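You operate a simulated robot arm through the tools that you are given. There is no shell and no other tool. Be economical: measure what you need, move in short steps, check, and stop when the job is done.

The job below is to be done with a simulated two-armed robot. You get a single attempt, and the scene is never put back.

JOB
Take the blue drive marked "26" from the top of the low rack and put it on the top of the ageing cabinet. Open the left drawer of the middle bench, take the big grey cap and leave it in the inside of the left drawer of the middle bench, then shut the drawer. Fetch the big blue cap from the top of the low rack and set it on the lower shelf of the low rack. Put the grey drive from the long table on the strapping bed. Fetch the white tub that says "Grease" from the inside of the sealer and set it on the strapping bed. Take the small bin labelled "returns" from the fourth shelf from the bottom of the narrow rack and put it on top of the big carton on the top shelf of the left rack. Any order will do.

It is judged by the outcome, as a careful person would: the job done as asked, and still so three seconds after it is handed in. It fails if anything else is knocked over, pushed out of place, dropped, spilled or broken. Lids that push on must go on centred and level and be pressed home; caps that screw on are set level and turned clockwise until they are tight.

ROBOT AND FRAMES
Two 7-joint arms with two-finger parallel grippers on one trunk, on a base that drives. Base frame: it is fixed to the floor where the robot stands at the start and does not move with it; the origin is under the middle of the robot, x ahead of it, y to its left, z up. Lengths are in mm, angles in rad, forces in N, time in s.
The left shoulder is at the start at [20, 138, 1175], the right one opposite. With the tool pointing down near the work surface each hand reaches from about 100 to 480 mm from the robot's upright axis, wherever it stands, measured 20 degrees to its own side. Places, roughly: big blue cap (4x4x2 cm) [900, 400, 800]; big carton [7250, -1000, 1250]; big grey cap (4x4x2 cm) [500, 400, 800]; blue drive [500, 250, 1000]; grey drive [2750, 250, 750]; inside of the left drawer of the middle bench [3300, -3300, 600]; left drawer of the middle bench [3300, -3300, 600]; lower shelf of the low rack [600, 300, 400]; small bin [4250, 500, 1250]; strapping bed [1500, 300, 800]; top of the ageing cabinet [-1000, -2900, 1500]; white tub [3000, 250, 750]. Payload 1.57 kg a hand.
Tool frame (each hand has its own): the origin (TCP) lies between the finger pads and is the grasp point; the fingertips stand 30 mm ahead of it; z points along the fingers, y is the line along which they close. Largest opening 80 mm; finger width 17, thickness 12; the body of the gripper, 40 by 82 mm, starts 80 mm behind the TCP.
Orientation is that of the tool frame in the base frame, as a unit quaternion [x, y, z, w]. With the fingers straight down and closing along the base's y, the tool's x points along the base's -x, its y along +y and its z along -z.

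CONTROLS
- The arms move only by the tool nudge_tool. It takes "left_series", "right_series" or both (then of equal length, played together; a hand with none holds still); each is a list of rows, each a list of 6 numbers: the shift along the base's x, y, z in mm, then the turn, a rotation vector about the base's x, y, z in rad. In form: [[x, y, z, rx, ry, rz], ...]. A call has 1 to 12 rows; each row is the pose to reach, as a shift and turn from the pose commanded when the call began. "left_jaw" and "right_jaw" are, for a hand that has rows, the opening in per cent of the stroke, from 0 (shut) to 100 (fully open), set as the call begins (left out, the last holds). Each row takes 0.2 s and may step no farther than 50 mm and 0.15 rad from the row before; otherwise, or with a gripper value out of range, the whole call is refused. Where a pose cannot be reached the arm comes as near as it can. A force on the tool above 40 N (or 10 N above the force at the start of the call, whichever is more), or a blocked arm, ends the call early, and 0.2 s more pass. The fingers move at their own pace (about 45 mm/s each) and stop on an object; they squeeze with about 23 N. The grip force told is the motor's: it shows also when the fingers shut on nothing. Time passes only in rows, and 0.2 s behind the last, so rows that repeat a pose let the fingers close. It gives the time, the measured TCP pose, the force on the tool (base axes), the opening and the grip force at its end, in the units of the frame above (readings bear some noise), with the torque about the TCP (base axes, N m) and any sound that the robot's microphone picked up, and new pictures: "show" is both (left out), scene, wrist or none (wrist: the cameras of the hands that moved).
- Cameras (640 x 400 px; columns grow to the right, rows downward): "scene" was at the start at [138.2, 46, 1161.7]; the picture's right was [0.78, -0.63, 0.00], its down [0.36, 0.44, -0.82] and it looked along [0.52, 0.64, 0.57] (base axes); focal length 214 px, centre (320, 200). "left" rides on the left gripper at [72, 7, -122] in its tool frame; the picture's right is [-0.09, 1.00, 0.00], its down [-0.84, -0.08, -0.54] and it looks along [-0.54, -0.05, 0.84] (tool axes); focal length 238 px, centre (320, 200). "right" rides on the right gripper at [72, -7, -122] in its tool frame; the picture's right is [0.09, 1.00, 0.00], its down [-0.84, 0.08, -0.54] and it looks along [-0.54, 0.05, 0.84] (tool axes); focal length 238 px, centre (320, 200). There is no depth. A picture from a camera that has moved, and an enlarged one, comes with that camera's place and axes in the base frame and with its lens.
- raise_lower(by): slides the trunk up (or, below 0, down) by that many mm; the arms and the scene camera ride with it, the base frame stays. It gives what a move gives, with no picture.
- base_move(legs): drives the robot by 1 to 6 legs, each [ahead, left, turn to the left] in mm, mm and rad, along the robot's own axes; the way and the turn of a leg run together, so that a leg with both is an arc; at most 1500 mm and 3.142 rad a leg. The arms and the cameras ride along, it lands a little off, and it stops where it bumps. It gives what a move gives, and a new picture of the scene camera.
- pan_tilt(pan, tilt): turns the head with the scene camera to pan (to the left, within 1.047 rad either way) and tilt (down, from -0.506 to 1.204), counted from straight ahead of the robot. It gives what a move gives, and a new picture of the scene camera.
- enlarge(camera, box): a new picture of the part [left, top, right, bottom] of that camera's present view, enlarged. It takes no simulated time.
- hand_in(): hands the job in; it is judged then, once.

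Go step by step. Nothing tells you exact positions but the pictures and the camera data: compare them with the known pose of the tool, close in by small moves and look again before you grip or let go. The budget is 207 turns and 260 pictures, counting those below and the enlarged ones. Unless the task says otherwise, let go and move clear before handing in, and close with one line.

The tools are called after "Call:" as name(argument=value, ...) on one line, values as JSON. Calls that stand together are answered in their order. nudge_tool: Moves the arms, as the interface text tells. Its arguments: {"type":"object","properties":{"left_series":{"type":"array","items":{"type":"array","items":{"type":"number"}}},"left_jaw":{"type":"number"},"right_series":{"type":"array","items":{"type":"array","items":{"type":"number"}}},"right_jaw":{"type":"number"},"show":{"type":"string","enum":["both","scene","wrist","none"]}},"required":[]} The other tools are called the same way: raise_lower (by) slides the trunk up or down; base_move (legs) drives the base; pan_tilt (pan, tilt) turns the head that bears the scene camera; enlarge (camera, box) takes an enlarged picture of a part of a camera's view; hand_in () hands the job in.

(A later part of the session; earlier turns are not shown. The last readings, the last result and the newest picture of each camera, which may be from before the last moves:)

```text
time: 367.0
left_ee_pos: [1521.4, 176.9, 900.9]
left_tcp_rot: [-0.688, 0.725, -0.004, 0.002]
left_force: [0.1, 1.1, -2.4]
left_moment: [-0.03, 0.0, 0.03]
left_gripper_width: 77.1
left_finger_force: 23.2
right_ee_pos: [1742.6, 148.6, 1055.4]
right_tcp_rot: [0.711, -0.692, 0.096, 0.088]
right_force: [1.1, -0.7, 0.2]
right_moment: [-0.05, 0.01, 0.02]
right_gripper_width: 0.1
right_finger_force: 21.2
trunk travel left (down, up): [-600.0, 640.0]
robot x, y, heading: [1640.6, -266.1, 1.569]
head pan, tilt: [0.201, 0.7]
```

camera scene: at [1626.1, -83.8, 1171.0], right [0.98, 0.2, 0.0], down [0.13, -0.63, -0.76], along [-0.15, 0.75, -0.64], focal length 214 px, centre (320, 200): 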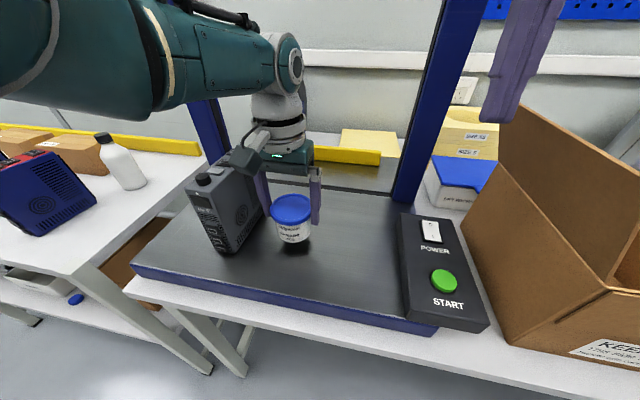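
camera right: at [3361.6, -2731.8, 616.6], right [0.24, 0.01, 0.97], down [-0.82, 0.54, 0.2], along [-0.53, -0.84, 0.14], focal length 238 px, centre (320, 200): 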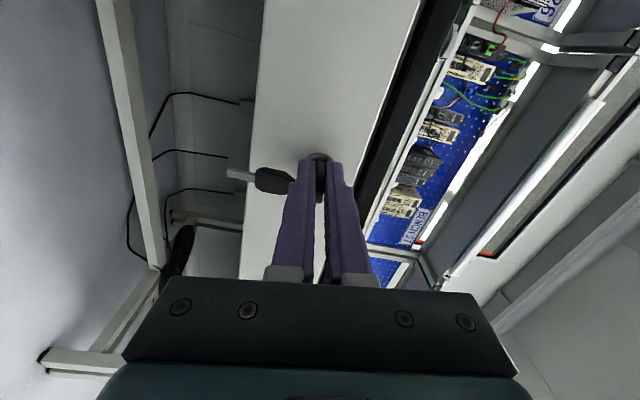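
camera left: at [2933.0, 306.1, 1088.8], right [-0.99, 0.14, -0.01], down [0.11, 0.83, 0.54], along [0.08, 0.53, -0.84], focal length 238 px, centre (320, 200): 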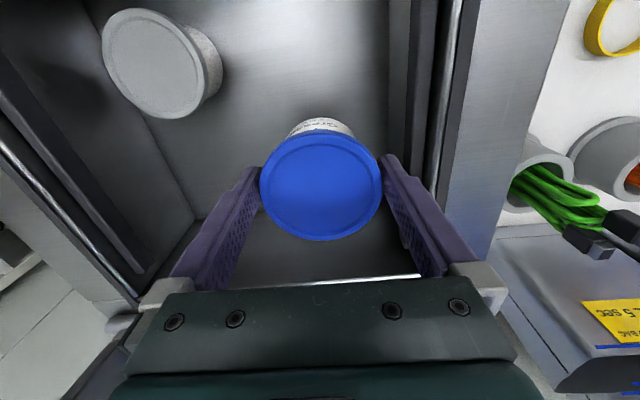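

Call:
nudge_tool(left_series=[[0, 0, -4, 0, 0, 0], [0, 0, -8, 0, 0, 0], [0, 0, -11, 0, 0, 0], [0, 0, -14, 0, 0, 0], [0, 0, -17, 0, 0, 0]], show="scene")

```text
time: 368.2
left_ee_pos: [1519.3, 180.7, 889.9]
left_tcp_rot: [-0.688, 0.726, -0.001, 0.005]
left_force: [-0.9, -2.0, 14.6]
left_moment: [-0.17, 0.49, 0.09]
left_gripper_width: 76.9
left_finger_force: 22.6
right_ee_pos: [1742.8, 149.9, 1054.0]
right_tcp_rot: [0.711, -0.691, 0.095, 0.089]
right_force: [-0.3, -0.3, 0.3]
right_moment: [0.0, 0.0, 0.0]
right_gripper_width: 0.1
right_finger_force: 21.6
trunk travel left (down, up): [-600.0, 640.0]
robot x, y, heading: [1641.8, -268.2, 1.565]
head pan, tilt: [0.201, 0.7]
stopped in row 5 (left hand): the force on the tool passed its limit at 46 N (the readings are from after the stop); the commanded pose is now the measured one
camera scene: at [1625.5, -83.2, 1100.8], right [0.98, 0.2, 0.0], down [0.13, -0.63, -0.77], along [-0.15, 0.75, -0.64], focal length 214 px, centre (320, 200)
```

scene: 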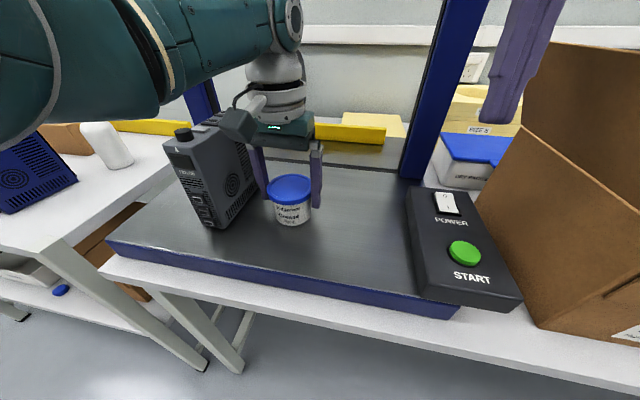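

Tub stands on the bed. Open fully and lift slowly.

Call:
nudge_tool(left_series=[[0, 0, 1, 0, 0, 0], [0, 0, 1, 0, 0, 0], [0, 0, 1, 0, 0, 0]], left_jaw=100, show="none")

Call:
nudge_tool(left_series=[[0, 0, 8, 0, 0, 0], [0, 0, 20, 0, 0, 0], [0, 0, 35, 0, 0, 0], [0, 0, 70, 0, 0, 0], [0, 0, 110, 0, 0, 0], [0, 0, 140, 0, 0, 0]], show="scene")

```text
time: 369.0
left_ee_pos: [1522.4, 178.3, 888.2]
left_tcp_rot: [-0.688, 0.726, -0.003, 0.004]
left_force: [0.1, -0.4, 0.6]
left_moment: [0.01, 0.02, -0.04]
left_gripper_width: 79.9
left_finger_force: 0.1
right_ee_pos: [1743.1, 148.5, 1052.9]
right_tcp_rot: [0.711, -0.691, 0.096, 0.089]
right_force: [-0.3, 0.4, 0.1]
right_moment: [0.03, 0.02, -0.03]
right_gripper_width: 0.0
right_finger_force: 21.1
trunk travel left (down, up): [-600.0, 640.0]
robot x, y, heading: [1639.9, -265.6, 1.572]
head pan, tilt: [0.201, 0.7]
```

```text
time: 370.4
left_ee_pos: [1522.9, 179.3, 1028.6]
left_tcp_rot: [-0.689, 0.724, -0.004, 0.005]
left_force: [0.5, -0.3, -0.1]
left_moment: [0.0, 0.01, -0.03]
left_gripper_width: 80.1
left_finger_force: 0.1
right_ee_pos: [1742.7, 148.8, 1055.5]
right_tcp_rot: [0.712, -0.69, 0.095, 0.089]
right_force: [-1.0, -0.9, -0.5]
right_moment: [0.01, 0.01, 0.02]
right_gripper_width: 0.1
right_finger_force: 20.7
trunk travel left (down, up): [-600.0, 640.0]
robot x, y, heading: [1640.0, -262.8, 1.566]
head pan, tilt: [0.201, 0.7]
camera scene: at [1626.1, -83.6, 1101.0], right [0.98, 0.2, 0.0], down [0.13, -0.63, -0.77], along [-0.15, 0.75, -0.64], focal length 214 px, centre (320, 200)
```

scene: 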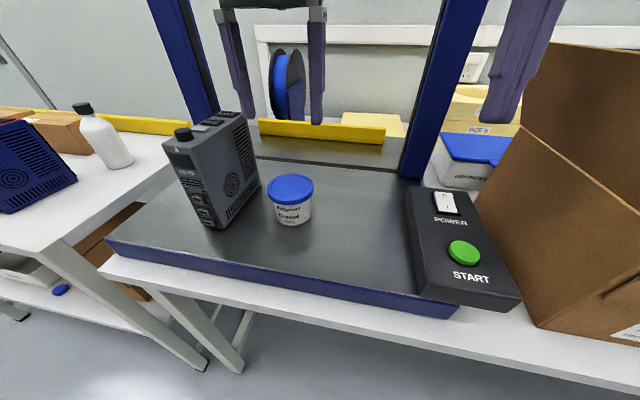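

Both items stand on the strapping bed. Next the "returns" bin: back off and drive along to the narrow rack near x≈4250.

Call:
base_move(legs=[[-400, 0, 0], [0, -1300, 0], [0, -1250, 0.005]])

Call:
pan_tilt(pan=0.0, tilt=0.1)

```text
time: 385.0
left_ee_pos: [4073.2, -216.4, 1028.8]
left_tcp_rot: [-0.693, 0.721, -0.003, 0.004]
left_force: [-0.3, -0.4, 0.0]
left_moment: [-0.01, -0.02, -0.02]
left_gripper_width: 80.0
left_finger_force: 0.0
right_ee_pos: [4293.2, -244.6, 1054.9]
right_tcp_rot: [0.716, -0.686, 0.097, 0.088]
right_force: [0.3, -0.1, 1.0]
right_moment: [0.04, -0.01, 0.02]
right_gripper_width: 0.0
right_finger_force: 21.1
trunk travel left (down, up): [-600.0, 640.0]
robot x, y, heading: [4196.3, -663.9, 1.585]
head pan, tilt: [0.201, 0.7]
camera scene: at [4179.7, -478.4, 1101.0], right [0.98, 0.21, 0.0], down [0.14, -0.63, -0.76], along [-0.16, 0.75, -0.64], focal length 214 px, centre (320, 200)
```

scene: 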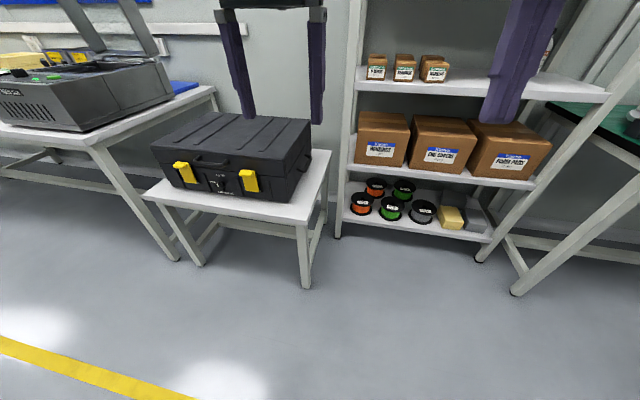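

```text
time: 386.0
left_ee_pos: [4072.0, -217.1, 1028.1]
left_tcp_rot: [-0.693, 0.72, -0.003, 0.004]
left_force: [-0.8, -0.4, 0.6]
left_moment: [0.01, -0.01, -0.03]
left_gripper_width: 80.1
left_finger_force: 0.1
right_ee_pos: [4293.8, -244.8, 1054.8]
right_tcp_rot: [0.716, -0.686, 0.096, 0.087]
right_force: [0.4, 0.4, 0.0]
right_moment: [0.0, 0.0, -0.03]
right_gripper_width: 0.1
right_finger_force: 21.1
trunk travel left (down, up): [-600.0, 640.0]
robot x, y, heading: [4202.5, -659.0, 1.582]
head pan, tilt: [0.0, 0.099]
camera scene: at [4196.4, -469.4, 1155.7], right [1.0, 0.01, 0.0], down [0.0, -0.1, -0.99], along [-0.01, 0.99, -0.1], focal length 214 px, centre (320, 200)
```

scene: 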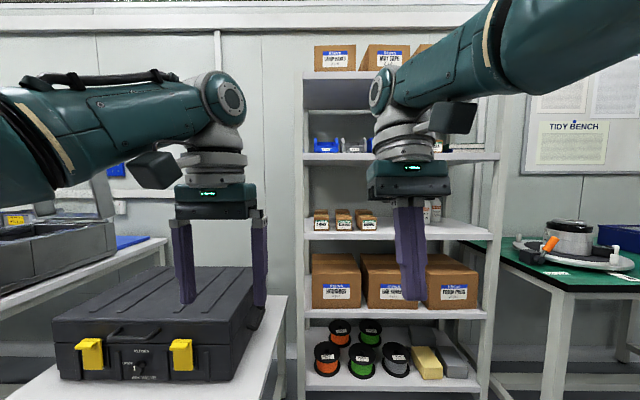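

The fourth shelf from the bottom carries small bins; zoom there.

Call:
enlarge(camera="scene", box=[295, 115, 515, 240])

```text
2.91 times, centred on (405, 178) of scene
camera zoom: at [4196.4, -469.4, 1155.7], right [1.0, 0.01, 0.0], down [0.0, -0.1, -0.99], along [-0.01, 0.99, -0.1], focal length 624 px, centre (73, 266)
```

zoom: 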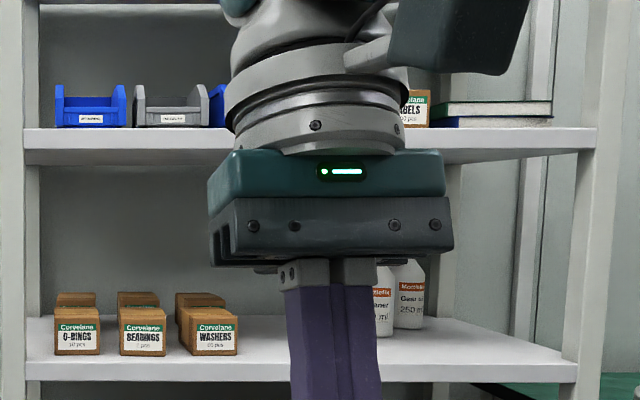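

Three small bins stand there; I need a closer, higher look. Raise the trunk, and approach with the robot shifted so the right arm isn't in the way.

Call:
raise_lower(by=350)

Call:
base_move(legs=[[430, -60, -0.01]])

Call:
pan_tilt(pan=0.0, tilt=0.4)

```text
time: 389.4
left_ee_pos: [4073.2, -215.3, 1379.5]
left_tcp_rot: [-0.694, 0.72, -0.004, 0.004]
left_force: [-0.4, -0.3, 0.1]
left_moment: [0.03, 0.07, -0.01]
left_gripper_width: 80.0
left_finger_force: 0.0
right_ee_pos: [4293.3, -244.8, 1405.1]
right_tcp_rot: [0.715, -0.687, 0.096, 0.088]
right_force: [-0.4, 0.4, -0.9]
right_moment: [-0.01, -0.02, 0.01]
right_gripper_width: 0.2
right_finger_force: 21.7
trunk travel left (down, up): [-950.0, 290.0]
robot x, y, heading: [4198.9, -657.9, 1.584]
head pan, tilt: [0.0, 0.099]
```

```text
time: 392.1
left_ee_pos: [4129.9, 215.9, 1378.8]
left_tcp_rot: [-0.693, 0.721, -0.003, 0.004]
left_force: [-0.3, -0.3, 0.4]
left_moment: [-0.02, -0.01, 0.04]
left_gripper_width: 80.0
left_finger_force: 0.1
right_ee_pos: [4349.8, 185.7, 1405.5]
right_tcp_rot: [0.715, -0.687, 0.097, 0.087]
right_force: [0.2, -0.1, 0.1]
right_moment: [0.02, 0.04, 0.0]
right_gripper_width: 0.0
right_finger_force: 21.2
trunk travel left (down, up): [-950.0, 290.0]
robot x, y, heading: [4255.1, -230.2, 1.577]
head pan, tilt: [0.0, 0.099]
camera scene: at [4252.7, -37.9, 1505.8], right [1.0, 0.01, 0.0], down [0.0, -0.1, -1.0], along [-0.01, 0.99, -0.1], focal length 214 px, centre (320, 200)
```

scene: 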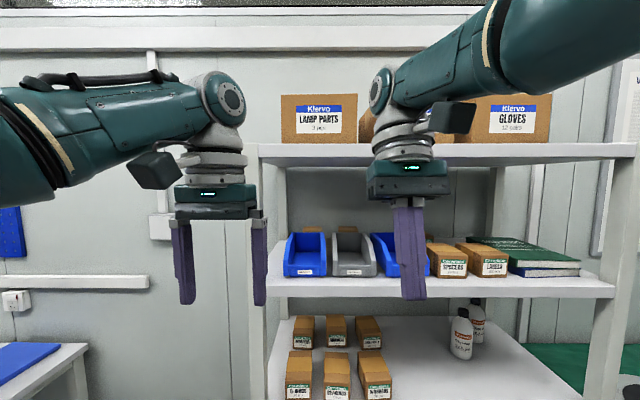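

```text
time: 392.9
left_ee_pos: [4130.9, 216.2, 1377.8]
left_tcp_rot: [-0.692, 0.722, -0.003, 0.004]
left_force: [-0.1, -0.1, -0.3]
left_moment: [0.01, -0.01, 0.01]
left_gripper_width: 80.0
left_finger_force: 0.1
right_ee_pos: [4349.5, 187.1, 1404.3]
right_tcp_rot: [0.715, -0.687, 0.096, 0.087]
right_force: [-0.3, 0.9, 0.8]
right_moment: [-0.01, 0.0, 0.0]
right_gripper_width: 0.1
right_finger_force: 20.9
trunk travel left (down, up): [-950.0, 290.0]
robot x, y, heading: [4253.5, -229.0, 1.578]
head pan, tilt: [0.0, 0.4]
camera scene: at [4252.6, -37.2, 1477.9], right [1.0, 0.01, 0.0], down [0.0, -0.39, -0.92], along [-0.01, 0.92, -0.39], focal length 214 px, centre (320, 200)
```

scene: 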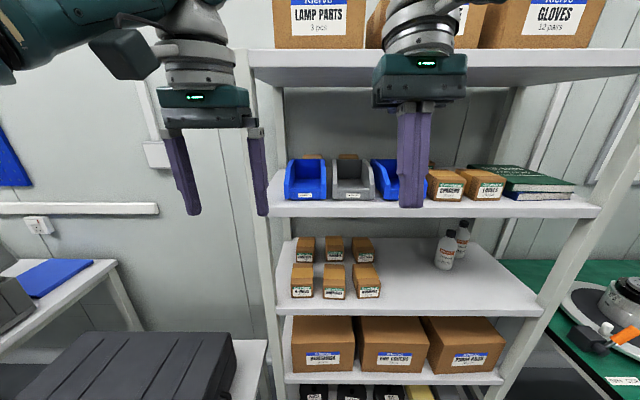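

Call:
enlarge(camera="scene", box=[270, 145, 430, 215])

```text
4.00 times, centred on (350, 180) of scene
camera zoom: at [4252.6, -37.2, 1477.9], right [1.0, 0.01, 0.0], down [0.0, -0.39, -0.92], along [-0.01, 0.92, -0.39], focal length 858 px, centre (200, 280)
```

zoom: 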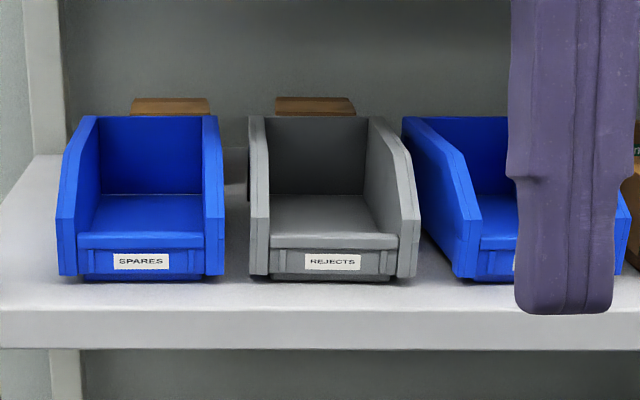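

The bins read SPARES, REJECTS, and the third (blue) should be RETURNS. I'll shift right, lower the trunk 50, and pitch the left hand to horizontal for pinching the bin's left wall (x≈4416).

Call:
base_move(legs=[[0, -262, -0.006]])

Call:
raise_lower(by=-50)

Call:
nudge_tool(left_series=[[2, 10, -1, 0.1427, -0.003, 0.003], [4, 21, -2, 0.2855, -0.006, 0.006], [6, 31, -3, 0.428, -0.009, 0.009], [8, 42, -4, 0.571, -0.012, 0.012], [10, 52, -5, 0.714, -0.015, 0.015], [13, 62, -5, 0.856, -0.018, 0.018], [15, 73, -6, 1.0, -0.021, 0.021], [17, 83, -7, 1.142, -0.024, 0.024], [19, 94, -8, 1.285, -0.027, 0.027], [22, 104, -9, 1.428, -0.03, 0.03], [24, 114, -10, 1.57, -0.033, 0.033]], left_jaw=60, show="scene")

```text
time: 394.7
left_ee_pos: [4395.2, 217.6, 1378.4]
left_tcp_rot: [-0.691, 0.723, -0.004, 0.004]
left_force: [0.1, 0.0, 0.3]
left_moment: [0.01, 0.02, -0.01]
left_gripper_width: 80.1
left_finger_force: 0.0
right_ee_pos: [4615.9, 188.5, 1405.0]
right_tcp_rot: [0.714, -0.688, 0.095, 0.088]
right_force: [-0.3, 0.1, 0.4]
right_moment: [0.01, -0.02, 0.01]
right_gripper_width: 0.0
right_finger_force: 21.2
trunk travel left (down, up): [-950.0, 290.0]
robot x, y, heading: [4521.5, -228.8, 1.573]
head pan, tilt: [0.0, 0.4]
camera scene: at [4517.1, -35.8, 1477.9], right [1.0, 0.0, 0.0], down [0.0, -0.39, -0.92], along [0.0, 0.92, -0.39], focal length 214 px, centre (320, 200)
```

scene: 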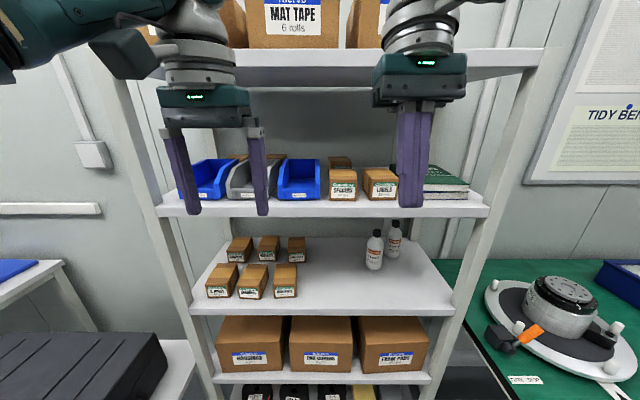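

```text
time: 395.7
left_ee_pos: [4395.4, 217.2, 1328.3]
left_tcp_rot: [-0.69, 0.724, -0.003, 0.004]
left_force: [0.8, 0.7, 0.1]
left_moment: [0.01, 0.03, 0.0]
left_gripper_width: 80.1
left_finger_force: 0.1
right_ee_pos: [4615.1, 187.3, 1354.8]
right_tcp_rot: [0.714, -0.688, 0.097, 0.088]
right_force: [-0.4, 0.6, -0.1]
right_moment: [-0.02, 0.0, 0.02]
right_gripper_width: 0.0
right_finger_force: 21.5
trunk travel left (down, up): [-900.0, 340.0]
robot x, y, heading: [4520.2, -227.3, 1.575]
head pan, tilt: [0.0, 0.4]
```

```text
time: 398.1
left_ee_pos: [4419.7, 331.6, 1317.4]
left_tcp_rot: [-0.497, 0.503, 0.497, 0.503]
left_force: [-0.5, 0.0, 0.3]
left_moment: [-0.01, 0.0, -0.01]
left_gripper_width: 47.9
left_finger_force: 0.1
right_ee_pos: [4614.1, 187.3, 1354.4]
right_tcp_rot: [0.713, -0.688, 0.096, 0.088]
right_force: [0.2, 0.1, 0.5]
right_moment: [0.01, -0.05, -0.02]
right_gripper_width: 0.0
right_finger_force: 21.6
trunk travel left (down, up): [-900.0, 340.0]
robot x, y, heading: [4516.5, -225.6, 1.574]
head pan, tilt: [0.0, 0.4]
camera scene: at [4517.1, -35.8, 1427.9], right [1.0, 0.0, 0.0], down [0.0, -0.39, -0.92], along [0.0, 0.92, -0.39], focal length 214 px, centre (320, 200)
```

scene: 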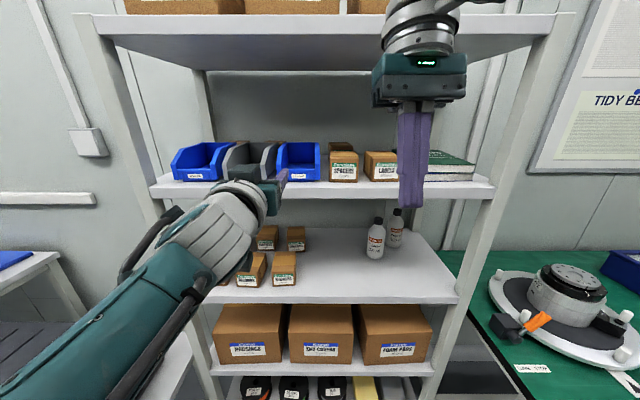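

Call:
enlarge(camera="scene", box=[210, 130, 350, 210])

Call:
enlarge(camera="left", box=[0, 0, 640, 400])

```text
4.57 times, centred on (280, 170) of scene
camera zoom: at [4517.1, -35.8, 1427.9], right [1.0, 0.0, 0.0], down [0.0, -0.39, -0.92], along [0.0, 0.92, -0.39], focal length 980 px, centre (503, 337)
```

zoom: 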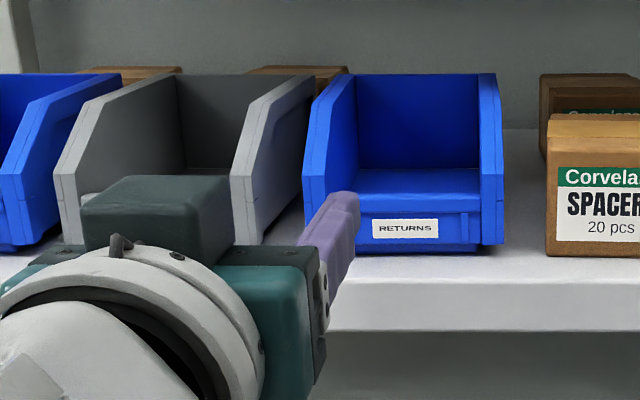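

```text
1.00 times, centred on (320, 200) of left (not enlarged: the box is as wide or as high as the picture)
camera zoom: at [4412.5, 209.6, 1246.1], right [-1.0, 0.01, 0.09], down [0.07, -0.54, 0.84], along [0.06, 0.84, 0.54], focal length 238 px, centre (320, 200)
```

zoom: 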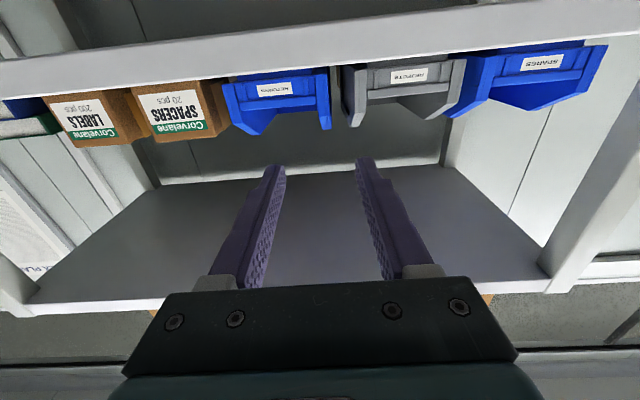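

RETURNS confirmed. The gaps beside it are only ~21 mm, so I'll first put the closed fingers inside the bin and nudge it ~12 mm to the right to widen the left gap. Align and approach.

Call:
nudge_tool(left_series=[[14, 0, -3, 0, 0, 0], [28, 0, -6, 0, 0, 0], [40, 0, -9, 0, 0, 0]], left_jaw=0, show="none")

Call:
base_move(legs=[[95, 0, 0]])

Call:
enlarge(camera="left", box=[0, 0, 640, 400])

```text
time: 398.9
left_ee_pos: [4462.4, 331.3, 1308.3]
left_tcp_rot: [-0.496, 0.504, 0.496, 0.504]
left_force: [-0.5, 0.0, 1.2]
left_moment: [-0.01, 0.0, -0.03]
left_gripper_width: 0.0
left_finger_force: 12.0
right_ee_pos: [4615.3, 187.4, 1355.3]
right_tcp_rot: [0.713, -0.689, 0.096, 0.088]
right_force: [0.4, 0.3, 0.5]
right_moment: [0.04, 0.02, 0.0]
right_gripper_width: 0.0
right_finger_force: 21.8
trunk travel left (down, up): [-900.0, 340.0]
robot x, y, heading: [4517.7, -225.1, 1.571]
head pan, tilt: [0.0, 0.4]
```

```text
time: 400.0
left_ee_pos: [4461.7, 426.8, 1309.4]
left_tcp_rot: [-0.496, 0.504, 0.497, 0.503]
left_force: [0.4, 0.2, 0.0]
left_moment: [0.04, 0.0, 0.0]
left_gripper_width: 0.0
left_finger_force: 20.9
right_ee_pos: [4615.3, 282.5, 1354.7]
right_tcp_rot: [0.713, -0.689, 0.096, 0.088]
right_force: [-0.4, -0.3, -0.4]
right_moment: [0.01, -0.03, -0.03]
right_gripper_width: 0.0
right_finger_force: 20.6
trunk travel left (down, up): [-900.0, 340.0]
robot x, y, heading: [4519.0, -130.2, 1.571]
head pan, tilt: [0.0, 0.4]
camera scene: at [4517.3, 59.9, 1427.8], right [1.0, 0.0, 0.0], down [0.0, -0.39, -0.92], along [0.0, 0.92, -0.39], focal length 214 px, centre (320, 200)
```

scene: 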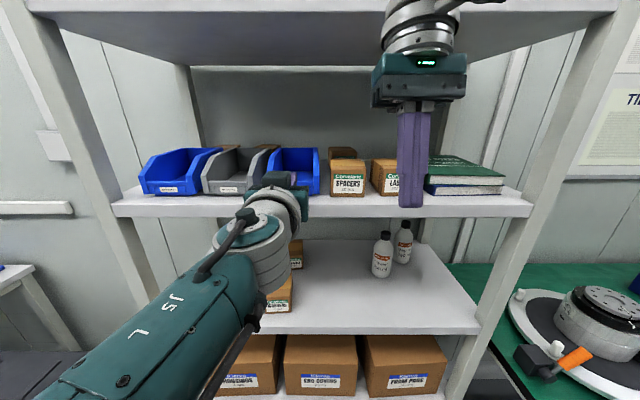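

```text
1.00 times, centred on (320, 200) of left (not enlarged: the box is as wide or as high as the picture)
camera zoom: at [4453.7, 305.7, 1237.6], right [-1.0, 0.01, 0.1], down [0.07, -0.54, 0.84], along [0.06, 0.84, 0.54], focal length 238 px, centre (320, 200)
```

zoom: 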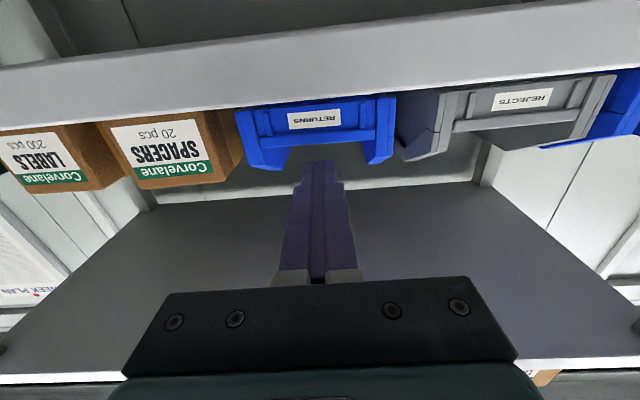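

The lip is slightly higher than thought (~1300); raise 13 mm, then insert the closed fingers into the bin.

Call:
nudge_tool(left_series=[[0, 0, 13, 0, 0, 0], [0, 25, 13, 0, 0, 0], [0, 50, 13, 0, 0, 0], [0, 70, 13, 0, 0, 0], [0, 70, 13, 0, 0, 0]], show="wrist")

Call:
enlarge(camera="scene", box=[190, 130, 350, 220])

```text
time: 401.2
left_ee_pos: [4460.5, 488.4, 1322.8]
left_tcp_rot: [-0.494, 0.505, 0.497, 0.504]
left_force: [0.2, -0.1, -1.2]
left_moment: [-0.02, -0.02, -0.01]
left_gripper_width: 0.0
left_finger_force: 21.6
left hand out of reach, approached as far as the arm can: row 4, 5
right_ee_pos: [4615.1, 282.8, 1355.8]
right_tcp_rot: [0.713, -0.689, 0.097, 0.088]
right_force: [-0.6, 0.3, -0.8]
right_moment: [0.01, 0.0, -0.01]
right_gripper_width: 0.1
right_finger_force: 21.1
trunk travel left (down, up): [-900.0, 340.0]
robot x, y, heading: [4515.5, -131.6, 1.572]
head pan, tilt: [0.0, 0.4]
camera left: at [4452.5, 366.5, 1251.1], right [-1.0, 0.01, 0.1], down [0.07, -0.55, 0.84], along [0.06, 0.84, 0.54], focal length 238 px, centre (320, 200)
```

left: 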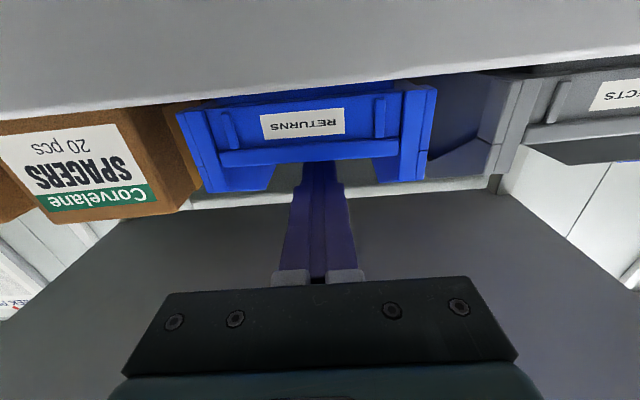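

```text
4.00 times, centred on (270, 175) of scene
camera zoom: at [4517.3, 59.9, 1427.9], right [1.0, 0.0, 0.0], down [0.0, -0.39, -0.92], along [0.0, 0.92, -0.39], focal length 858 px, centre (520, 300)
```

zoom: 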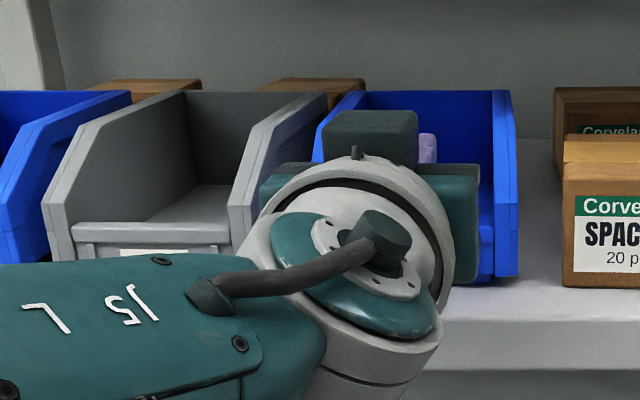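

Fingers are inside, above the lip. Drive 28 mm deeper and push right.

Call:
base_move(legs=[[28, 0, 0]])

Call:
nudge_tool(left_series=[[15, 0, 0, 0, 0, 0], [28, 0, 0, 0, 0, 0], [36, 0, 0, 0, 0, 0], [42, 0, 0, 0, 0, 0]], show="wrist")

```text
time: 402.0
left_ee_pos: [4461.1, 515.2, 1321.6]
left_tcp_rot: [-0.496, 0.504, 0.498, 0.503]
left_force: [0.0, -0.7, -0.4]
left_moment: [0.02, 0.04, 0.03]
left_gripper_width: 0.0
left_finger_force: 21.0
right_ee_pos: [4615.3, 309.7, 1355.8]
right_tcp_rot: [0.713, -0.689, 0.096, 0.087]
right_force: [0.7, -0.4, 0.1]
right_moment: [-0.03, 0.05, -0.03]
right_gripper_width: 0.0
right_finger_force: 21.3
trunk travel left (down, up): [-900.0, 340.0]
robot x, y, heading: [4519.5, -104.1, 1.575]
head pan, tilt: [0.0, 0.4]
camera scene: at [4517.3, 87.5, 1427.9], right [1.0, 0.0, 0.0], down [0.0, -0.39, -0.92], along [0.0, 0.92, -0.39], focal length 214 px, centre (320, 200)
```

scene: 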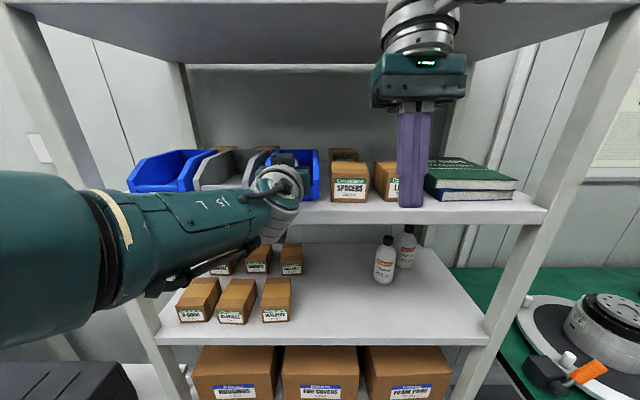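

```text
time: 403.0
left_ee_pos: [4493.2, 504.3, 1328.8]
left_tcp_rot: [-0.495, 0.504, 0.498, 0.503]
left_force: [-0.5, -0.6, -0.3]
left_moment: [-0.02, -0.02, -0.03]
left_gripper_width: 0.0
left_finger_force: 21.4
left hand out of reach, approached as far as the arm can: row 1, 2, 3, 4
right_ee_pos: [4615.2, 311.0, 1355.6]
right_tcp_rot: [0.713, -0.689, 0.096, 0.088]
right_force: [-0.4, -0.4, 0.1]
right_moment: [-0.01, -0.03, 0.01]
right_gripper_width: 0.0
right_finger_force: 21.3
trunk travel left (down, up): [-900.0, 340.0]
robot x, y, heading: [4517.9, -108.1, 1.573]
head pan, tilt: [0.0, 0.4]
camera left: at [4484.3, 384.2, 1257.5], right [-1.0, 0.01, 0.1], down [0.07, -0.54, 0.84], along [0.06, 0.84, 0.54], focal length 238 px, centre (320, 200)
```

left: 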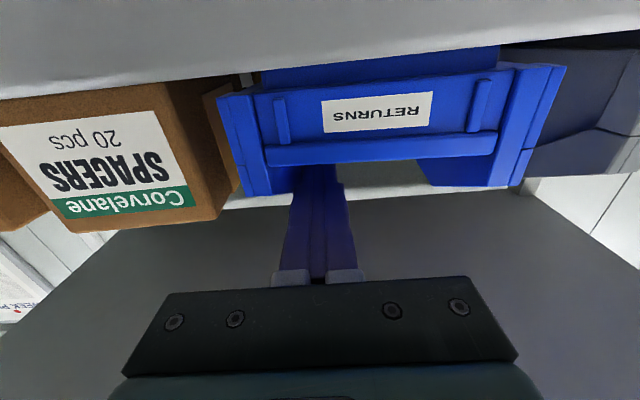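

Touching the right wall about now; strafe the base 13 mm right to push the bin.

Call:
base_move(legs=[[0, -14, 0]])

Call:
enlarge(camera="left", box=[0, 0, 640, 400])

```text
time: 403.8
left_ee_pos: [4505.8, 506.0, 1326.3]
left_tcp_rot: [-0.495, 0.504, 0.498, 0.503]
left_force: [0.2, -0.2, -0.5]
left_moment: [0.02, 0.01, -0.01]
left_gripper_width: 0.1
left_finger_force: 21.7
right_ee_pos: [4629.3, 311.5, 1355.6]
right_tcp_rot: [0.713, -0.689, 0.096, 0.088]
right_force: [-0.1, 0.6, 0.1]
right_moment: [0.01, 0.02, -0.03]
right_gripper_width: 0.0
right_finger_force: 21.1
trunk travel left (down, up): [-900.0, 340.0]
robot x, y, heading: [4532.6, -107.5, 1.574]
head pan, tilt: [0.0, 0.4]
camera scene: at [4531.4, 87.5, 1427.9], right [1.0, 0.0, 0.0], down [0.0, -0.39, -0.92], along [0.0, 0.92, -0.39], focal length 214 px, centre (320, 200)
```

scene: 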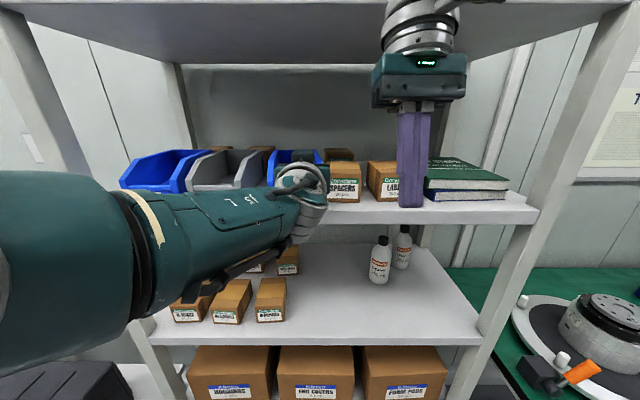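

```text
1.00 times, centred on (320, 200) of left (not enlarged: the box is as wide or as high as the picture)
camera zoom: at [4498.6, 384.0, 1257.2], right [-1.0, 0.01, 0.1], down [0.07, -0.54, 0.84], along [0.06, 0.84, 0.54], focal length 238 px, centre (320, 200)
```

zoom: 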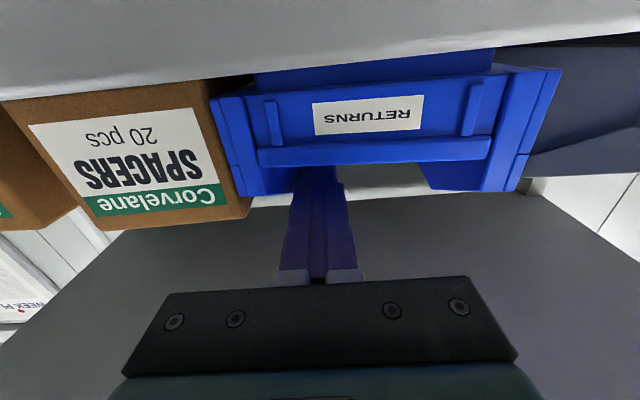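

The bin moved right ~11 mm; left gap is now ~30 mm. Withdraw, then line up on the left wall (x≈4417–4433).

Call:
nudge_tool(left_series=[[-12, 0, 0, 0, 0, 0], [-14, -40, 0, 0, 0, 0], [-14, -85, 0, 0, 0, 0], [-45, -95, 0, 0, 0, 0], [-80, -95, 0, 0, 0, 0]], show="none")

```text
time: 405.0
left_ee_pos: [4424.8, 409.7, 1327.8]
left_tcp_rot: [-0.496, 0.504, 0.498, 0.503]
left_force: [0.2, 0.9, -1.0]
left_moment: [0.04, 0.03, -0.01]
left_gripper_width: 0.0
left_finger_force: 21.1
right_ee_pos: [4628.9, 310.1, 1355.4]
right_tcp_rot: [0.713, -0.689, 0.097, 0.088]
right_force: [0.4, 1.0, 0.3]
right_moment: [0.01, 0.02, 0.01]
right_gripper_width: 0.0
right_finger_force: 21.6
trunk travel left (down, up): [-900.0, 340.0]
robot x, y, heading: [4531.0, -104.3, 1.569]
head pan, tilt: [0.0, 0.4]
```

Call:
nudge_tool(left_series=[[0, 5, -6, 0, 0, 0], [0, 15, -12, 0, 0, 0], [0, 15, -12, 0, 0, 0]], left_jaw=40, show="wrist")

```text
time: 405.8
left_ee_pos: [4425.6, 424.1, 1317.1]
left_tcp_rot: [-0.495, 0.505, 0.498, 0.503]
left_force: [-0.1, -0.1, 0.5]
left_moment: [-0.02, -0.03, 0.01]
left_gripper_width: 32.1
left_finger_force: 0.0
right_ee_pos: [4629.1, 310.6, 1355.4]
right_tcp_rot: [0.713, -0.689, 0.096, 0.088]
right_force: [-0.1, -0.6, -0.7]
right_moment: [0.01, -0.01, 0.02]
right_gripper_width: 0.4
right_finger_force: 21.4
trunk travel left (down, up): [-900.0, 340.0]
robot x, y, heading: [4532.8, -105.1, 1.568]
head pan, tilt: [0.0, 0.4]
camera left: at [4417.8, 302.5, 1245.1], right [-1.0, 0.01, 0.1], down [0.07, -0.54, 0.84], along [0.06, 0.84, 0.54], focal length 238 px, centre (320, 200)
```

left: 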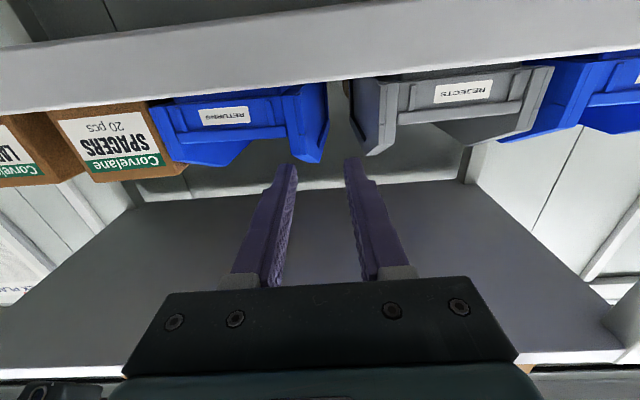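

Call:
enlarge(camera="left", box=[230, 70, 420, 190])

```text
3.33 times, centred on (325, 130) of left
camera zoom: at [4417.8, 302.5, 1245.1], right [-1.0, 0.01, 0.1], down [0.07, -0.54, 0.84], along [0.06, 0.84, 0.54], focal length 794 px, centre (303, 433)
```

zoom: 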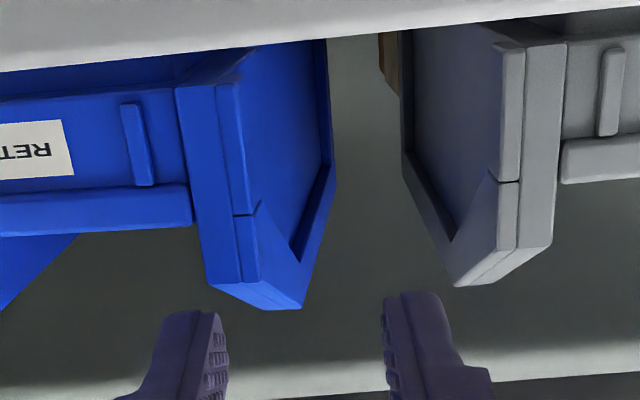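

Now clear: the bin's left wall is around x≈4433–4446 near its front (bin slightly yawed), with ample gap. Align x +14, yaw +0.1, z −6, then insert.

Call:
nudge_tool(left_series=[[8, 0, -3, 0, 0, 0.05], [14, 5, -6, 0, 0, 0.1], [14, 40, -6, 0, 0, 0.1], [13, 74, -6, 0, 0, 0.1], [13, 74, -6, 0, 0, 0.1]], show="wrist")

```text
time: 407.0
left_ee_pos: [4437.9, 499.8, 1311.1]
left_tcp_rot: [-0.521, 0.477, 0.523, 0.477]
left_force: [-0.9, -0.2, -0.2]
left_moment: [0.0, -0.01, 0.01]
left_gripper_width: 31.9
left_finger_force: 0.1
left hand out of reach, approached as far as the arm can: row 2
right_ee_pos: [4629.4, 310.4, 1355.0]
right_tcp_rot: [0.712, -0.69, 0.096, 0.089]
right_force: [0.0, 0.3, 0.2]
right_moment: [0.05, -0.03, -0.02]
right_gripper_width: 0.0
right_finger_force: 21.1
trunk travel left (down, up): [-900.0, 340.0]
robot x, y, heading: [4530.7, -103.6, 1.573]
head pan, tilt: [0.0, 0.4]
camera left: at [4442.9, 378.0, 1240.9], right [-0.99, -0.09, 0.1], down [0.13, -0.53, 0.84], along [-0.02, 0.84, 0.54], focal length 238 px, centre (320, 200)
```

left: 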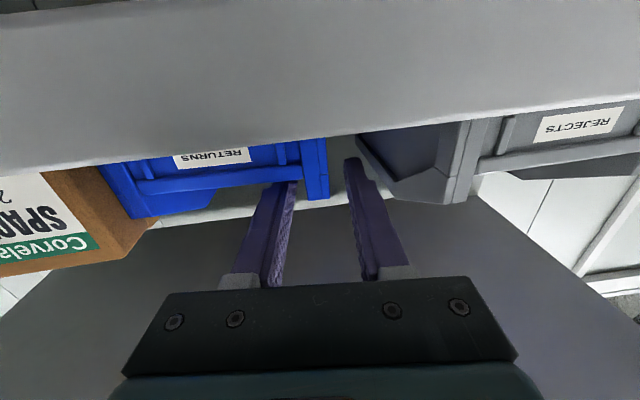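

The wall is between the fingers. Close and lift gently.

Call:
nudge_tool(left_series=[[0, 0, 0, 0, 0, 0], [0, 0, 0, 0, 0, 0], [0, 0, 0, 0, 0, 0]], left_jaw=0, show="none")

Call:
nudge_tool(left_series=[[0, 0, 5, 0, 0, 0], [0, 0, 12, 0, 0, 0], [0, 0, 20, 0, 0, 0], [0, 0, 28, 0, 0, 0]], show="both")

```text
time: 407.8
left_ee_pos: [4438.2, 501.8, 1311.3]
left_tcp_rot: [-0.52, 0.478, 0.522, 0.477]
left_force: [-0.5, 0.8, 1.8]
left_moment: [0.09, -0.09, 0.11]
left_gripper_width: 11.7
left_finger_force: 22.8
right_ee_pos: [4628.9, 310.7, 1354.9]
right_tcp_rot: [0.713, -0.689, 0.096, 0.088]
right_force: [0.0, -0.2, 0.3]
right_moment: [0.02, 0.01, -0.04]
right_gripper_width: 0.0
right_finger_force: 21.3
trunk travel left (down, up): [-900.0, 340.0]
robot x, y, heading: [4530.6, -105.4, 1.578]
head pan, tilt: [0.0, 0.4]
```

```text
time: 408.8
left_ee_pos: [4439.6, 501.6, 1338.0]
left_tcp_rot: [-0.52, 0.479, 0.522, 0.477]
left_force: [0.3, 0.0, -0.7]
left_moment: [-0.08, 0.06, 0.02]
left_gripper_width: 11.5
left_finger_force: 22.8
right_ee_pos: [4627.9, 310.0, 1355.4]
right_tcp_rot: [0.712, -0.69, 0.096, 0.088]
right_force: [-1.1, 0.0, 0.4]
right_moment: [-0.01, 0.02, 0.01]
right_gripper_width: 0.0
right_finger_force: 21.8
trunk travel left (down, up): [-900.0, 340.0]
robot x, y, heading: [4531.2, -102.8, 1.567]
head pan, tilt: [0.0, 0.4]
camera scene: at [4531.4, 87.4, 1427.8], right [1.0, 0.0, 0.0], down [0.0, -0.39, -0.92], along [0.0, 0.92, -0.39], focal length 214 px, centre (320, 200)
camera left: at [4443.7, 378.6, 1266.7], right [-0.99, -0.09, 0.1], down [0.13, -0.53, 0.84], along [-0.02, 0.84, 0.54], focal length 238 px, centre (320, 200)
```

scene: 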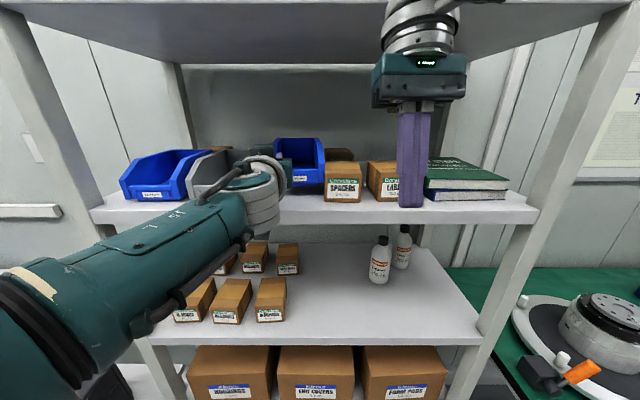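
left: 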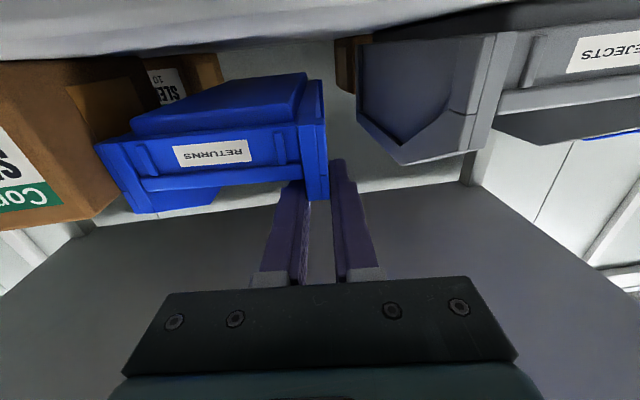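

The bin is held and lifted. Back straight out, then turn toward +x and look for the left rack.

Call:
base_move(legs=[[-550, 0, 0], [0, 0, -1.571]])

Call:
pan_tilt(pan=-0.1, tilt=0.1)

```text
time: 415.7
left_ee_pos: [5136.9, -554.4, 1338.6]
left_tcp_rot: [-0.033, 0.706, 0.036, 0.706]
left_force: [0.5, -0.5, -0.8]
left_moment: [0.04, 0.05, -0.01]
left_gripper_width: 11.8
left_finger_force: 22.3
right_ee_pos: [4949.4, -747.6, 1355.9]
right_tcp_rot: [-0.021, 0.991, -0.006, -0.13]
right_force: [-0.7, 1.0, 0.1]
right_moment: [0.04, -0.02, -0.03]
right_gripper_width: 0.0
right_finger_force: 21.3
trunk travel left (down, up): [-900.0, 340.0]
robot x, y, heading: [4530.0, -653.8, 0.011]
head pan, tilt: [0.0, 0.4]
camera scene: at [4725.4, -652.0, 1427.8], right [0.01, -1.0, 0.0], down [-0.39, 0.0, -0.92], along [0.92, 0.01, -0.39], focal length 214 px, centre (320, 200)
```

scene: 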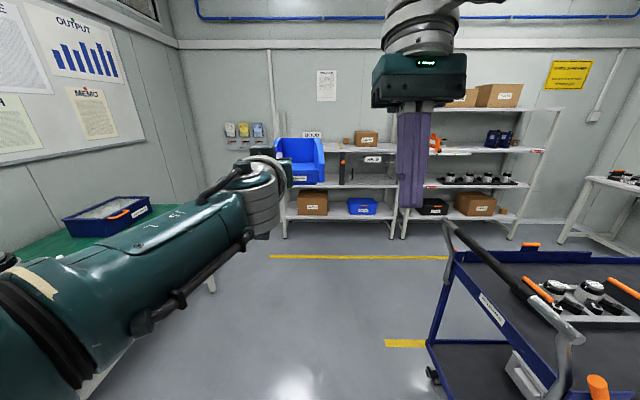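

```text
time: 416.5
left_ee_pos: [5135.9, -555.3, 1339.0]
left_tcp_rot: [-0.033, 0.706, 0.035, 0.706]
left_force: [0.0, 0.5, -1.0]
left_moment: [0.03, 0.08, 0.0]
left_gripper_width: 11.7
left_finger_force: 22.9
right_ee_pos: [4947.8, -747.6, 1354.3]
right_tcp_rot: [-0.022, 0.991, -0.006, -0.13]
right_force: [0.5, 0.1, -0.6]
right_moment: [-0.02, 0.01, 0.03]
right_gripper_width: 0.0
right_finger_force: 21.1
trunk travel left (down, up): [-900.0, 340.0]
robot x, y, heading: [4530.7, -654.6, 0.008]
head pan, tilt: [-0.099, 0.099]
camera scene: at [4724.5, -661.1, 1455.7], right [-0.09, -1.0, 0.0], down [-0.1, 0.01, -0.99], along [0.99, -0.09, -0.1], focal length 214 px, centre (320, 200)
```

scene: 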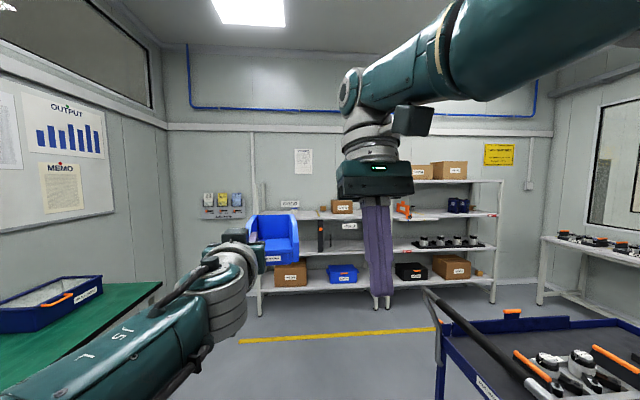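

Call:
enlarge(camera="scene", box=[240, 175, 420, 300])

```text
3.20 times, centred on (330, 238) of scene
camera zoom: at [4724.5, -661.1, 1455.7], right [-0.09, -1.0, 0.0], down [-0.1, 0.01, -0.99], along [0.99, -0.09, -0.1], focal length 686 px, centre (288, 80)
```

zoom: 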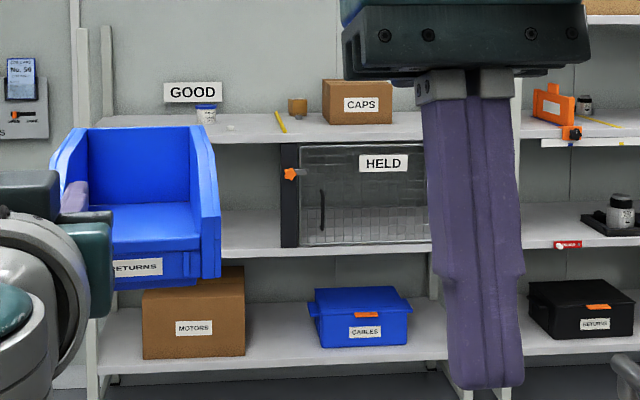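

The "CAPS" carton on the left rack's top shelf seems to be the big carton. Drive nearer for a better look.

Call:
base_move(legs=[[1450, 0, -0.008]])

Call:
pan_tilt(pan=-0.15, tilt=0.35)

```text
time: 423.8
left_ee_pos: [6589.2, -540.0, 1337.3]
left_tcp_rot: [-0.032, 0.706, 0.034, 0.706]
left_force: [0.4, -0.7, -1.0]
left_moment: [0.03, 0.06, -0.01]
left_gripper_width: 11.9
left_finger_force: 22.9
right_ee_pos: [6401.5, -732.2, 1354.4]
right_tcp_rot: [-0.022, 0.991, -0.006, -0.13]
right_force: [-0.5, 0.0, -1.0]
right_moment: [0.04, 0.0, 0.01]
right_gripper_width: 0.0
right_finger_force: 21.1
trunk travel left (down, up): [-900.0, 340.0]
robot x, y, heading: [5989.4, -638.3, 0.01]
head pan, tilt: [-0.099, 0.099]
camera scene: at [6177.2, -645.4, 1455.8], right [-0.09, -1.0, 0.0], down [-0.1, 0.01, -0.99], along [0.99, -0.09, -0.1], focal length 214 px, centre (320, 200)
```

scene: 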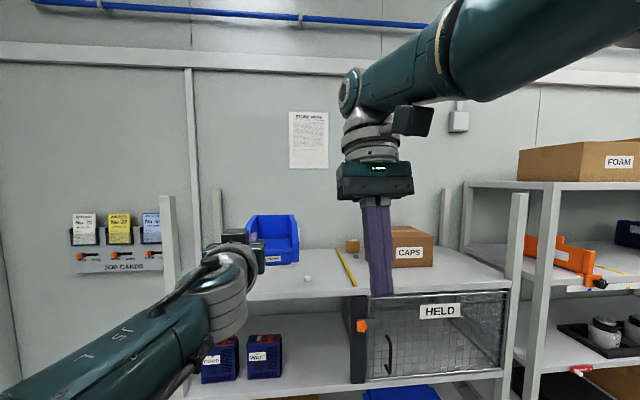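

```text
time: 424.5
left_ee_pos: [6589.2, -540.3, 1337.3]
left_tcp_rot: [-0.031, 0.706, 0.033, 0.706]
left_force: [-0.1, -0.4, -1.4]
left_moment: [0.03, 0.11, -0.01]
left_gripper_width: 12.1
left_finger_force: 23.3
right_ee_pos: [6401.6, -734.2, 1354.9]
right_tcp_rot: [-0.022, 0.991, -0.007, -0.13]
right_force: [0.6, 0.3, 0.1]
right_moment: [0.0, -0.01, 0.0]
right_gripper_width: 0.0
right_finger_force: 21.3
trunk travel left (down, up): [-900.0, 340.0]
robot x, y, heading: [5986.2, -634.8, 0.012]
head pan, tilt: [-0.15, 0.351]
camera scene: at [6177.7, -650.1, 1432.4], right [-0.14, -0.99, 0.0], down [-0.34, 0.05, -0.94], along [0.93, -0.13, -0.34], focal length 214 px, centre (320, 200)
```

scene: 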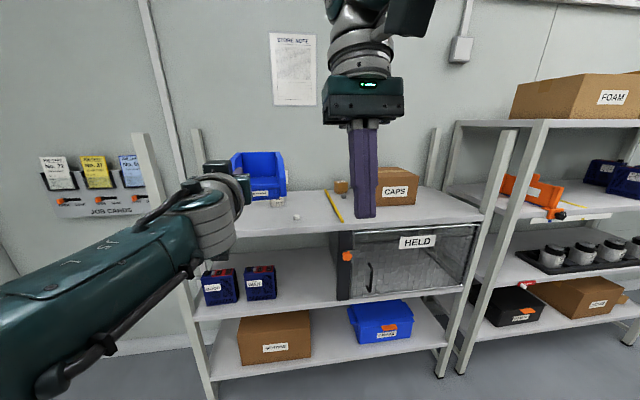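

The CAPS carton is on the top shelf, around x≥7180, y −1317…−1030, top ≈1150. I'll strafe right and go a bit nearer, then measure it.

Call:
base_move(legs=[[0, -530, -0.01], [280, 0, 0]])

Call:
pan_tilt(pan=0.05, tilt=0.3)

```text
time: 429.2
left_ee_pos: [6878.7, -1078.1, 1339.3]
left_tcp_rot: [-0.027, 0.707, 0.031, 0.706]
left_force: [0.5, 0.6, -0.8]
left_moment: [0.04, 0.07, -0.04]
left_gripper_width: 11.7
left_finger_force: 23.1
right_ee_pos: [6687.8, -1267.5, 1355.0]
right_tcp_rot: [-0.015, 0.991, -0.005, -0.13]
right_force: [0.1, 1.0, -0.2]
right_moment: [0.0, 0.02, 0.02]
right_gripper_width: 0.0
right_finger_force: 21.5
trunk travel left (down, up): [-900.0, 340.0]
robot x, y, heading: [6273.3, -1170.6, -0.0]
head pan, tilt: [-0.15, 0.351]
camera scene: at [6465.7, -1182.5, 1432.4], right [-0.15, -0.99, 0.0], down [-0.34, 0.05, -0.94], along [0.93, -0.14, -0.34], focal length 214 px, centre (320, 200)
```

scene: 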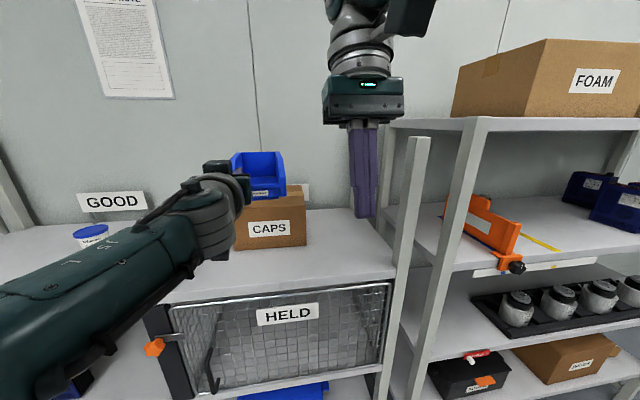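

```text
time: 429.9
left_ee_pos: [6878.3, -1078.7, 1337.8]
left_tcp_rot: [-0.028, 0.707, 0.03, 0.706]
left_force: [-0.8, 1.0, -0.5]
left_moment: [0.02, 0.07, 0.01]
left_gripper_width: 11.7
left_finger_force: 22.9
right_ee_pos: [6688.7, -1267.7, 1355.2]
right_tcp_rot: [-0.016, 0.991, -0.006, -0.132]
right_force: [-0.2, 0.2, -0.7]
right_moment: [-0.01, 0.01, -0.01]
right_gripper_width: 0.0
right_finger_force: 20.9
trunk travel left (down, up): [-900.0, 340.0]
robot x, y, heading: [6271.2, -1166.3, -0.002]
head pan, tilt: [0.051, 0.3]
camera scene: at [6467.0, -1163.9, 1437.1], right [0.05, -1.0, 0.0], down [-0.3, -0.01, -0.96], along [0.95, 0.05, -0.3], focal length 214 px, centre (320, 200)
```

scene: 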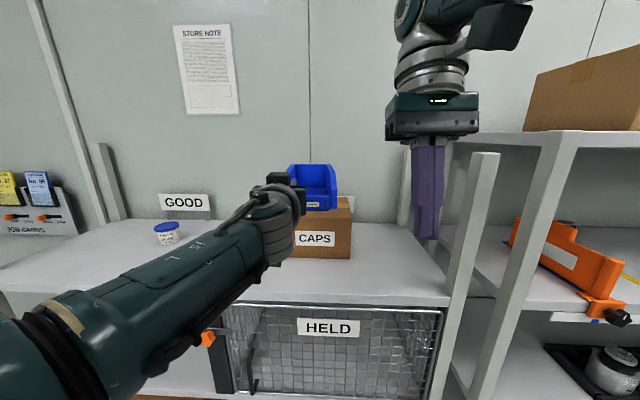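

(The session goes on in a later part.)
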